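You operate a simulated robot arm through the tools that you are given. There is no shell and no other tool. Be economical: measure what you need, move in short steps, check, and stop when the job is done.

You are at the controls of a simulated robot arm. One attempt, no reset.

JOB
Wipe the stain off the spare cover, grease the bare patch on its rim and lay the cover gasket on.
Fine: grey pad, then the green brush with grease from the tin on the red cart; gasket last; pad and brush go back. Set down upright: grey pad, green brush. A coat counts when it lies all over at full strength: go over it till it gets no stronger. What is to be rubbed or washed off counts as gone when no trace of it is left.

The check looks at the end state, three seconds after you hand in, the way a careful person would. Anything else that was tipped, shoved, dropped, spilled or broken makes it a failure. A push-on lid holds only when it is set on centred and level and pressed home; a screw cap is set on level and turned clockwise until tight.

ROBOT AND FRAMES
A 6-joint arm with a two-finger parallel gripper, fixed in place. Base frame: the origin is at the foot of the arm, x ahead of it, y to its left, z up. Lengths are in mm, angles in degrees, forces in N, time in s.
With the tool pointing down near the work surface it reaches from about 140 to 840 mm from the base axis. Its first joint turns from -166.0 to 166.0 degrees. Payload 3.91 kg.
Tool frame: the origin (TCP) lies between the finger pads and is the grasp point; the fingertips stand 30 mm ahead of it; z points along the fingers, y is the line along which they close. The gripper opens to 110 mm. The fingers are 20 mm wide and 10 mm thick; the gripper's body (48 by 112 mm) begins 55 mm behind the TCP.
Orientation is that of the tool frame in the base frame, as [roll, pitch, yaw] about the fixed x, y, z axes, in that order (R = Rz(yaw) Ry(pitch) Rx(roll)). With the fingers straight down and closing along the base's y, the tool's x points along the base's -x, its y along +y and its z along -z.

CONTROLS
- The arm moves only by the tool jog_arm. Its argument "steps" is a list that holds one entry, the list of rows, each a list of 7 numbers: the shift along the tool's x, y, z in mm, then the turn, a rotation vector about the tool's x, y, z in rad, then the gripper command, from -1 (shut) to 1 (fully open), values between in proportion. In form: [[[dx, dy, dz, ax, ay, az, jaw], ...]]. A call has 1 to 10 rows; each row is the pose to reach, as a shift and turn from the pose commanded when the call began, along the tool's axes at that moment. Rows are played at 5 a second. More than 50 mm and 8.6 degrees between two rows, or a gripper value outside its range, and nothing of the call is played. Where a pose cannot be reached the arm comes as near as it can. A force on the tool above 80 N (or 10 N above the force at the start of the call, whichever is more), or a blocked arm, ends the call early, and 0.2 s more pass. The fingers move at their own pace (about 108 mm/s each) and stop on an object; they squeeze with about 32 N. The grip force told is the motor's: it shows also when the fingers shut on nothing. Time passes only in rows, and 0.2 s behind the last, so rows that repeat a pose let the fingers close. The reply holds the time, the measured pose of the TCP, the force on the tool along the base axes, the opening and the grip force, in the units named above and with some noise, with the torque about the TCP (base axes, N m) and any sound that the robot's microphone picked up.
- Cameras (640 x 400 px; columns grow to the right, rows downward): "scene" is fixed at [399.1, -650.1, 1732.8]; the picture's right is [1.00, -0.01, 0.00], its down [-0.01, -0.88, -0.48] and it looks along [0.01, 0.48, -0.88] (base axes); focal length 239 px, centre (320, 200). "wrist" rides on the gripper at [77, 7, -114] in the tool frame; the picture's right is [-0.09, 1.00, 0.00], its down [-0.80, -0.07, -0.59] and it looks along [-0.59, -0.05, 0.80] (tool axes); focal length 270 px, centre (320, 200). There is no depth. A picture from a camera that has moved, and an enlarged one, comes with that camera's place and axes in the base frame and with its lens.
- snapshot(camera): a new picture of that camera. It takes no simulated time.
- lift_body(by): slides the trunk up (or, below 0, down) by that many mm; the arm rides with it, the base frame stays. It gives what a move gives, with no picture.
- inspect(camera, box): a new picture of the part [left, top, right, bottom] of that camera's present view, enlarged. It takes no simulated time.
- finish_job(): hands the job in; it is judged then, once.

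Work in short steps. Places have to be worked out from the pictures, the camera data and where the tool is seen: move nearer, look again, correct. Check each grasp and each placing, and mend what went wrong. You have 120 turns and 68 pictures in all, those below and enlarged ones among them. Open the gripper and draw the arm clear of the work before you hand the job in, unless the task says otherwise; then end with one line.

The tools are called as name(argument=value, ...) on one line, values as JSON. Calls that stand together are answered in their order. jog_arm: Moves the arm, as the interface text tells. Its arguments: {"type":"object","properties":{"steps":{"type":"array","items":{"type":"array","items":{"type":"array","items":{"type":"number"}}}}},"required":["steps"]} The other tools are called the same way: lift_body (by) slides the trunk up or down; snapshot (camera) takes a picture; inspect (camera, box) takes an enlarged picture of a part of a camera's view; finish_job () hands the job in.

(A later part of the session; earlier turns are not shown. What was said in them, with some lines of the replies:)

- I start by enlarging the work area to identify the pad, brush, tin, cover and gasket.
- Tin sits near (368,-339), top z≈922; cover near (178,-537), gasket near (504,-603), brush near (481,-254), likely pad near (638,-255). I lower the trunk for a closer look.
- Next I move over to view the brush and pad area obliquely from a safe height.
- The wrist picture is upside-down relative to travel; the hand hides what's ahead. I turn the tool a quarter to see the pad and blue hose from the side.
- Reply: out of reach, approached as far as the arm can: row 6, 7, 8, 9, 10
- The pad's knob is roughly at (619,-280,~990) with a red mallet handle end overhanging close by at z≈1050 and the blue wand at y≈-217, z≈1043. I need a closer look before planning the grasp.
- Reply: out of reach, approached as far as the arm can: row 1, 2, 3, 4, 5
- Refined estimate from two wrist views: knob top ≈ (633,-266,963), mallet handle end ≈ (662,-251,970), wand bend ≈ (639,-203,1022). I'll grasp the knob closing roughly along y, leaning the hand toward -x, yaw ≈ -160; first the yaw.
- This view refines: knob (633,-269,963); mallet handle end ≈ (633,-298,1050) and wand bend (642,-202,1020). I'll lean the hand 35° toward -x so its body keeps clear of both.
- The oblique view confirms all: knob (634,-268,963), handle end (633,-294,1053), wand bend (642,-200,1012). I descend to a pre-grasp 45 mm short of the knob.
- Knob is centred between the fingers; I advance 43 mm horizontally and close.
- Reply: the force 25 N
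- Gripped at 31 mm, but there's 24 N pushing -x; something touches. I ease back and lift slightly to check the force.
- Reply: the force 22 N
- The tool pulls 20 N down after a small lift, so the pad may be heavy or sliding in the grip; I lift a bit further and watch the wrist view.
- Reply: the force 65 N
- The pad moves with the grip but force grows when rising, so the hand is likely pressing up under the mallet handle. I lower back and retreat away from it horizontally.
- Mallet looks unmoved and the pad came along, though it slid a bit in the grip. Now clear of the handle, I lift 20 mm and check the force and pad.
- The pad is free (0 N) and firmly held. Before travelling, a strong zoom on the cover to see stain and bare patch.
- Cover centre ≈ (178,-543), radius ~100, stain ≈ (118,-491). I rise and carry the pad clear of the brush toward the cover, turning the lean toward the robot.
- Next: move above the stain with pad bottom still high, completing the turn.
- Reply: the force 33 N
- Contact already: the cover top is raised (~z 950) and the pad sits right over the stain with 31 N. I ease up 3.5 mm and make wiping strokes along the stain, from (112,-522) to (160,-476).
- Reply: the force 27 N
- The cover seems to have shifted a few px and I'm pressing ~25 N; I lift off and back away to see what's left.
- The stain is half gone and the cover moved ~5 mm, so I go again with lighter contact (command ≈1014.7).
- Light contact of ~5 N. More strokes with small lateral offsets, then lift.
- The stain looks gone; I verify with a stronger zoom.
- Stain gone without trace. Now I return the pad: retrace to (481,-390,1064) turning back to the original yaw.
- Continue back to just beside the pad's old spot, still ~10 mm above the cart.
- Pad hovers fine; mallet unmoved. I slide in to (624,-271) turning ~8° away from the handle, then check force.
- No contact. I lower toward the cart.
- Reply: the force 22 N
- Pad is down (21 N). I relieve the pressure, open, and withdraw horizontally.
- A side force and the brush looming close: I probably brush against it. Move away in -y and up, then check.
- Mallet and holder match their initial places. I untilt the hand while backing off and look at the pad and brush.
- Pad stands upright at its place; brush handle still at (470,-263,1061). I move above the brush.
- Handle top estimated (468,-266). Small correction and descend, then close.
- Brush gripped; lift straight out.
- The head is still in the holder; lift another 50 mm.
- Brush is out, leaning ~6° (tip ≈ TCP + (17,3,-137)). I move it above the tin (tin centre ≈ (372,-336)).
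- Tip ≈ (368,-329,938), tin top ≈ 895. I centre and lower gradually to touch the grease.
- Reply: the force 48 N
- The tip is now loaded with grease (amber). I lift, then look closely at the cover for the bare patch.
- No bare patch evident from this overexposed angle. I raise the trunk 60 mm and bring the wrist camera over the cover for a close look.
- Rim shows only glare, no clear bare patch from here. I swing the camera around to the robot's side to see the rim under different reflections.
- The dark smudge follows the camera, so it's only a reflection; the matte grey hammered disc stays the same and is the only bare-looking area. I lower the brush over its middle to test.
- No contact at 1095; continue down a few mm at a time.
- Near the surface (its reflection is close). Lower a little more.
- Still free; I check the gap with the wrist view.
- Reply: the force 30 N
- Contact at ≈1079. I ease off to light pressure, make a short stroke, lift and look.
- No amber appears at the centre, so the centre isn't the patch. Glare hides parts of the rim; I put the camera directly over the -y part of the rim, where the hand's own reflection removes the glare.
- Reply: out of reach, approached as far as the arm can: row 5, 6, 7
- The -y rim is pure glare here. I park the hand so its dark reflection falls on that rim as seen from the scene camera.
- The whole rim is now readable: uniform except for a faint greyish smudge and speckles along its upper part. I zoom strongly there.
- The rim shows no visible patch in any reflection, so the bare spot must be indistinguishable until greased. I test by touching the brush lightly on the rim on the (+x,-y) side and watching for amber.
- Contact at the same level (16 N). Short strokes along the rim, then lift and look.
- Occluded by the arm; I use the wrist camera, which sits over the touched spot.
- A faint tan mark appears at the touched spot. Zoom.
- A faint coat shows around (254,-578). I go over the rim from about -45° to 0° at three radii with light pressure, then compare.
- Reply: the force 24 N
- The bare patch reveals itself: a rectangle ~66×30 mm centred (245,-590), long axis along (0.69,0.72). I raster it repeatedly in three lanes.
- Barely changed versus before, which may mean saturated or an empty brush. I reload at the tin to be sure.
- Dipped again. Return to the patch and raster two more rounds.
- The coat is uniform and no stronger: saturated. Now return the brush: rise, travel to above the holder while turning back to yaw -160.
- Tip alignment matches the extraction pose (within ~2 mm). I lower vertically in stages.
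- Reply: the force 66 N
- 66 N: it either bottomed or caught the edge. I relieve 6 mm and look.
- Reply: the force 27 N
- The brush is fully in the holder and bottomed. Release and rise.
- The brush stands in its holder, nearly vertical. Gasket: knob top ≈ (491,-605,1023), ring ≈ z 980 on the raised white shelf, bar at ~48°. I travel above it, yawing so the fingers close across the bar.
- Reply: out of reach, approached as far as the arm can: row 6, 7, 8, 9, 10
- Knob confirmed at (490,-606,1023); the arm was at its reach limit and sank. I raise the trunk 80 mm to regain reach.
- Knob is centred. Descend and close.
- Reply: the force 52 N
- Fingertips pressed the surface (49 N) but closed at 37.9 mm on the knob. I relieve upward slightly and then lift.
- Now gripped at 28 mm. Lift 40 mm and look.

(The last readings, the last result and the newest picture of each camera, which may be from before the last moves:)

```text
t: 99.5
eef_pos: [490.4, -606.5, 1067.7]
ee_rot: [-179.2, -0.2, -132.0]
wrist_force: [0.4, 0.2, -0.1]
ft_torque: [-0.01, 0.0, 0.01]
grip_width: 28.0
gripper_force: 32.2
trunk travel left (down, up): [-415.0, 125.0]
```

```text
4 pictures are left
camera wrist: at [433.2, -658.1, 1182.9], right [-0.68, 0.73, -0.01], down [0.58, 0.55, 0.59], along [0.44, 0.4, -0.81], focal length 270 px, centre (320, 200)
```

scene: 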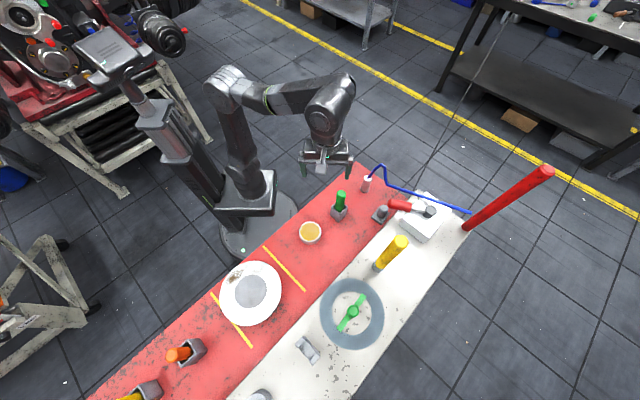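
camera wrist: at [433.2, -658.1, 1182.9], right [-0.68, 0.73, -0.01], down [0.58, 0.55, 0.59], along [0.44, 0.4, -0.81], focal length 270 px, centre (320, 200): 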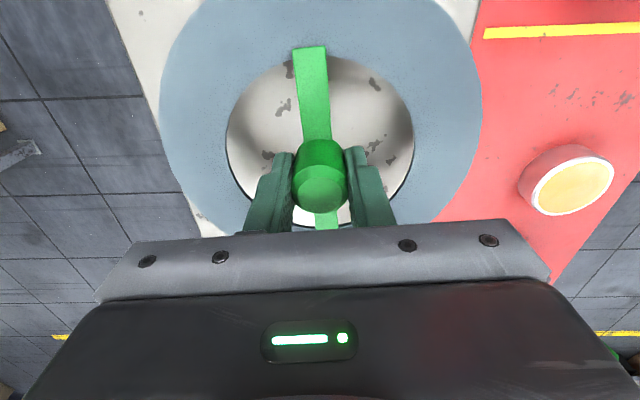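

Gasket lifted level, ring centre under the TCP, ring ≈33 mm below it. I raise and carry it over the cover centre (≈(190,-542.5)).

jog_arm(steps=[[[15, 26, -25, 0, 0, 0, -1], [34, 60, -48, 0, 0, 0, -1], [55, 96, -50, 0, 0, 0, -1], [77, 134, -50, 0, 0, 0, -1], [99, 172, -50, 0, 0, 0, -1], [121, 210, -50, 0, 0, 0, -1], [140, 243, -45, 0, 0, 0, -1], [153, 265.7, -30, 0, 0, 0, -1], [153, 265.7, 10, 0, 0, 0, -1], [153, 265.7, 40, 0, 0, 0, -1]]])

snapshot(camera="wrist")

```text
t: 101.7
eef_pos: [192.8, -542.4, 1025.7]
ee_rot: [-179.3, -0.2, -132.0]
wrist_force: [1.0, -0.6, 0.4]
ft_torque: [-0.03, -0.01, 0.02]
grip_width: 27.8
gripper_force: 31.5
trunk travel left (down, up): [-415.0, 125.0]
```

```text
3 pictures are left
camera wrist: at [133.6, -595.0, 1141.0], right [-0.68, 0.73, -0.01], down [0.58, 0.55, 0.59], along [0.44, 0.4, -0.81], focal length 270 px, centre (320, 200)
```

wrist: 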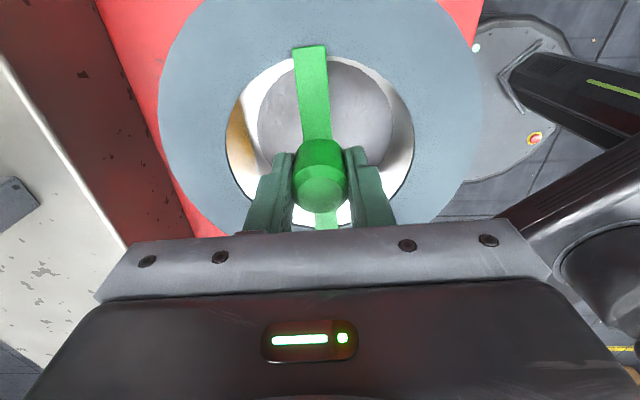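

Through the hole the cover's disc is offset only ~4 mm (toward +y). I correct and lower to just above the cover, then look again.

jog_arm(steps=[[[-2, 2.9, 10, 0, 0, 0, -1], [-2, 2.9, 20, 0, 0, 0, -1], [-2, 2.9, 30, 0, 0, 0, -1], [-2, 2.9, 30, 0, 0, 0, -1]]])

snapshot(camera="wrist")

```text
t: 102.7
eef_pos: [192.8, -540.1, 994.4]
ee_rot: [-179.3, -0.3, -132.0]
wrist_force: [0.6, 0.9, -0.9]
ft_torque: [0.0, -0.03, 0.0]
grip_width: 28.1
gripper_force: 31.9
trunk travel left (down, up): [-415.0, 125.0]
```

```text
2 pictures are left
camera wrist: at [133.4, -591.4, 1110.7], right [-0.68, 0.73, -0.01], down [0.58, 0.55, 0.59], along [0.44, 0.4, -0.81], focal length 270 px, centre (320, 200)
```

wrist: 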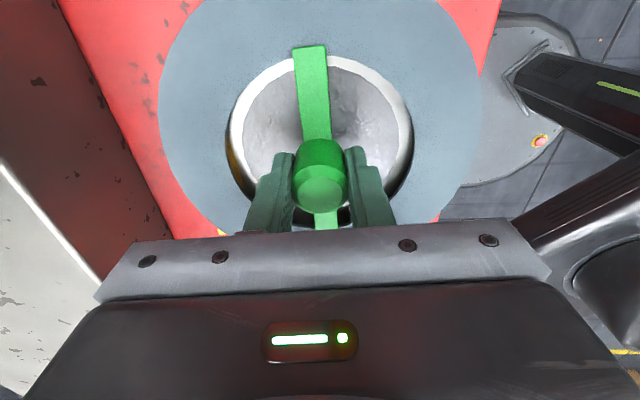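

Concentric within ~2 mm. I nudge 2 mm forward and lower toward contact.

jog_arm(steps=[[[-2, 0, 3, 0, 0, 0, -1], [-2, 0, 6, 0, 0, 0, -1], [-2, 0, 8, 0, 0, 0, -1]]])

```text
t: 103.5
eef_pos: [192.4, -538.3, 989.0]
ee_rot: [-179.3, -0.2, -132.0]
wrist_force: [-0.5, -0.2, -0.4]
ft_torque: [-0.01, -0.01, 0.01]
grip_width: 27.9
gripper_force: 31.8
trunk travel left (down, up): [-415.0, 125.0]
```

jog_arm(steps=[[[0, 0, 2, 0, 0, 0, -1], [0, 0, 4, 0, 0, 0, -1], [0, 0, 4, 0, 0, 0, -1]]])

```text
t: 104.3
eef_pos: [192.6, -538.6, 985.7]
ee_rot: [-179.3, -0.3, -132.1]
wrist_force: [2.5, -4.8, 17.4]
ft_torque: [1.23, 0.32, -0.06]
grip_width: 28.3
gripper_force: 31.8
trunk travel left (down, up): [-415.0, 125.0]
```

Contact on one edge (17 N). One more mm down, then release and rise straight.

jog_arm(steps=[[[0, 0, 1, 0, 0, 0, -1], [0, 0, 1, 0, 0, 0, -0.2], [0, 0, 1, 0, 0, 0, -0.2], [0, 0, -10, 0, 0, 0, 0.2], [0, 0, -40, 0, 0, 0, 0.2], [0, 0, -85, 0, 0, 0, 0.2], [0, 0, -125, 0, 0, 0, 0.2]]])

```text
t: 105.9
eef_pos: [190.7, -536.0, 1110.2]
ee_rot: [-179.3, -0.1, -131.9]
wrist_force: [-0.2, -1.0, -0.3]
ft_torque: [0.03, -0.06, 0.0]
grip_width: 66.1
gripper_force: 0.1
trunk travel left (down, up): [-415.0, 125.0]
```

Move clear toward the robot and check with the scene camera.

jog_arm(steps=[[[-30, 27, -10, 0, 0, 0, 0.2], [-60, 54, -20, 0, 0, 0, 0.2], [-90, 81, -30, 0, 0, 0, 0.2], [-120, 108, -30, 0, 0, 0, 0.2], [-149, 134, -30, 0, 0, 0, 0.2], [-179, 161, -30, 0, 0, 0, 0.2], [-179, 161, -30, 0, 0, 0, 0.2]]])

inspect(camera="scene", box=[205, 160, 425, 340])

```text
t: 107.5
eef_pos: [190.7, -294.5, 1136.2]
ee_rot: [-179.4, -0.2, -132.1]
wrist_force: [0.1, 0.6, -0.2]
ft_torque: [-0.05, 0.01, -0.01]
grip_width: 66.2
gripper_force: 0.1
trunk travel left (down, up): [-415.0, 125.0]
```

```text
2.22 times, centred on (315, 250) of scene
camera zoom: at [399.1, -650.1, 1732.8], right [1.0, -0.01, 0.0], down [-0.01, -0.88, -0.48], along [0.01, 0.48, -0.88], focal length 530 px, centre (331, 89)
```

zoom: 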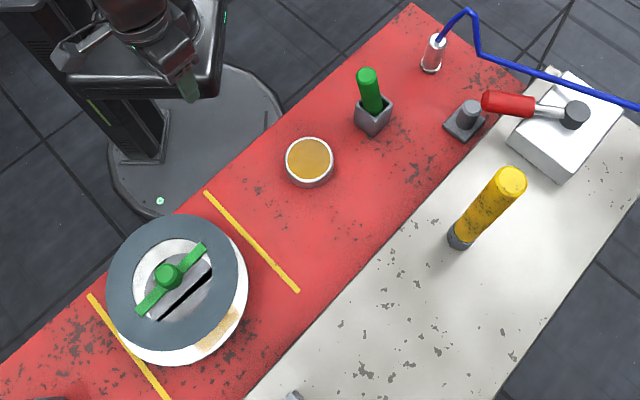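

The cover is unmoved but the gasket shifted ~20 mm along the closing axis on release (fingertips pressed the cover). I return to regrasp its knob, now at about (181,-522).

jog_arm(steps=[[[29, -24, 0, 0, 0, 0, 0.25], [58, -48, 0, 0, 0, 0, 0.25], [88, -73, 0, 0, 0, 0, 0.25], [117, -97, 0, 0, 0, 0, 0.25], [146, -121, 15, 0, 0, 0, 0.25], [175.9, -145.3, 30, 0, 0, 0, 0.25], [175.9, -145.3, 70, 0, 0, 0, 0.25], [175.9, -145.3, 86, 0, 0, 0, 0.25], [175.9, -145.3, 86, 0, 0, 0, 0.25]]])

snapshot(camera="wrist")

```text
t: 109.5
eef_pos: [181.4, -524.4, 1051.1]
ee_rot: [-179.3, -0.2, -132.0]
wrist_force: [0.5, -0.9, 0.5]
ft_torque: [-0.02, -0.02, 0.0]
grip_width: 68.9
gripper_force: 0.1
trunk travel left (down, up): [-415.0, 125.0]
```

```text
0 pictures are left
camera wrist: at [124.4, -576.7, 1167.1], right [-0.68, 0.73, -0.01], down [0.58, 0.55, 0.59], along [0.44, 0.4, -0.81], focal length 270 px, centre (320, 200)
```

wrist: 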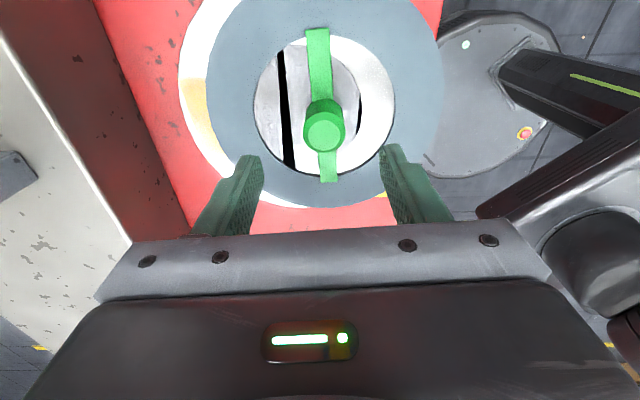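

The last picture shows the gasket flat, but offset: the cover centre lies ~20 mm toward tool -y and ~4 mm toward tool +x. I descend (fingertips just clear of the cover) and regrasp the knob.

jog_arm(steps=[[[1.6, 2.6, 20, 0, 0, 0, 0.25], [1.6, 2.6, 40, 0, 0, 0, 0.25], [1.6, 2.6, 60, 0, 0, 0, 0.25], [1.6, 2.6, 60, 0, 0, 0, -1], [1.6, 2.6, 60, 0, 0, 0, -1], [1.6, 2.6, 60, 0, 0, 0, -1]]])

```text
t: 110.9
eef_pos: [179.0, -526.4, 993.4]
ee_rot: [-179.3, -0.2, -131.9]
wrist_force: [-0.4, 0.2, 0.1]
ft_torque: [0.07, 0.07, -0.05]
grip_width: 27.9
gripper_force: 32.2
trunk travel left (down, up): [-415.0, 125.0]
```

Knob regripped without load. Lift 8 mm, shift -19.5 mm in tool y and +3 mm in tool x, and lower back to the same height.

jog_arm(steps=[[[0, 0, -4, 0, 0, 0, -1], [0, 0, -8, 0, 0, 0, -1], [1.5, -10, -8, 0, 0, 0, -1], [3, -19.5, -8, 0, 0, 0, -1], [3, -19.5, -8, 0, 0, 0, -1], [3, -19.5, -4, 0, 0, 0, -1], [3, -19.5, -2, 0, 0, 0, -1], [3, -19.5, -2, 0, 0, 0, -1]]])

```text
t: 112.7
eef_pos: [192.0, -540.4, 995.3]
ee_rot: [-179.2, -0.1, -132.0]
wrist_force: [0.8, 0.1, -0.1]
ft_torque: [0.02, 0.0, -0.02]
grip_width: 27.7
gripper_force: 32.2
trunk travel left (down, up): [-415.0, 125.0]
```

Now over the centre at (192,-540). Lower the last millimetres and check contact.

jog_arm(steps=[[[0, 0, 1, 0, 0, 0, -1], [0, 0, 2, 0, 0, 0, -1], [0, 0, 3, 0, 0, 0, -1]]])

```text
t: 113.5
eef_pos: [191.9, -539.2, 992.5]
ee_rot: [-179.2, -0.2, -132.0]
wrist_force: [0.0, -2.1, 9.1]
ft_torque: [0.45, 0.36, -0.01]
grip_width: 27.8
gripper_force: 31.7
trunk travel left (down, up): [-415.0, 125.0]
```

Light contact, 9 N. I relieve almost to zero, open slowly while holding still, then rise.

jog_arm(steps=[[[0, 0, -0.8, 0, 0, 0, -1], [0, 0, -0.8, 0, 0, 0, -1], [0, 0, -0.8, 0, 0, 0, -0.45], [0, 0, -0.8, 0, 0, 0, -0.4], [0, 0, -0.8, 0, 0, 0, -0.3], [0, 0, -0.8, 0, 0, 0, -0.1], [0, 0, -0.8, 0, 0, 0, 0.1], [0, 0, -0.8, 0, 0, 0, 0.1]]])

```text
t: 115.3
eef_pos: [192.0, -540.2, 992.2]
ee_rot: [-179.3, -0.2, -132.0]
wrist_force: [-0.4, -0.2, 0.4]
ft_torque: [0.02, 0.0, 0.02]
grip_width: 60.4
gripper_force: 0.0
trunk travel left (down, up): [-415.0, 125.0]
```

Released with no load. To be sure it stayed, I close to just wider than the knob (30 mm) — which would re-centre it — then open and rise.

jog_arm(steps=[[[0, 0, 0, 0, 0, 0, -0.3], [0, 0, 0, 0, 0, 0, -0.44], [0, 0, 0, 0, 0, 0, -0.44], [0, 0, 0, 0, 0, 0, -0.44]]])

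jog_arm(steps=[[[0, 0, 0, 0, 0, 0, -0.3], [0, 0, 0, 0, 0, 0, -0.1], [0, 0, 0, 0, 0, 0, 0.1], [0, 0, 0, 0, 0, 0, 0.1], [0, 0, -10, 0, 0, 0, 0.1], [0, 0, -30, 0, 0, 0, 0.1], [0, 0, -70, 0, 0, 0, 0.1], [0, 0, -115, 0, 0, 0, 0.1], [0, 0, -140, 0, 0, 0, 0.1]]])

```text
t: 116.3
eef_pos: [192.1, -539.4, 993.1]
ee_rot: [-179.3, -0.2, -132.0]
wrist_force: [-0.2, 0.0, -0.9]
ft_torque: [0.0, 0.0, 0.0]
grip_width: 30.9
gripper_force: 0.0
trunk travel left (down, up): [-415.0, 125.0]
```

```text
t: 118.3
eef_pos: [190.4, -539.0, 1133.0]
ee_rot: [-179.2, -0.1, -131.9]
wrist_force: [0.8, -0.8, 0.2]
ft_torque: [0.01, 0.01, 0.01]
grip_width: 60.7
gripper_force: 0.1
trunk travel left (down, up): [-415.0, 125.0]
```

The knob stayed centred (no grip force at 30.9 mm). I draw the arm clear toward the robot and hand in.

jog_arm(steps=[[[-30, 27, -10, 0, 0, 0, 0.3], [-60, 54, -10, 0, 0, 0, 0.6], [-90, 81, -10, 0, 0, 0, 1], [-120, 108, -10, 0, 0, 0, 1], [-149, 134, -10, 0, 0, 0, 1], [-179, 161, -10, 0, 0, 0, 1], [-179, 161, -10, 0, 0, 0, 1]]])

finish_job()

```text
t: 119.9
eef_pos: [191.7, -295.5, 1140.8]
ee_rot: [-179.4, -0.2, -132.1]
wrist_force: [-0.5, 0.0, 0.8]
ft_torque: [0.01, 0.04, -0.01]
grip_width: 110.1
gripper_force: 0.1
trunk travel left (down, up): [-415.0, 125.0]
```

```text
The job is handed in.
```

I handed the job in with the stain wiped off, the bare patch greased until it got no stronger, the pad and brush put back upright, and the gasket laid on the cover. The gasket slid about 20 mm when I first let go, so I set it again by position and force readings but had no pictures left to confirm it is centred. The cover shifted about 5 mm during wiping, and the pad stands about 10 mm from where it started.
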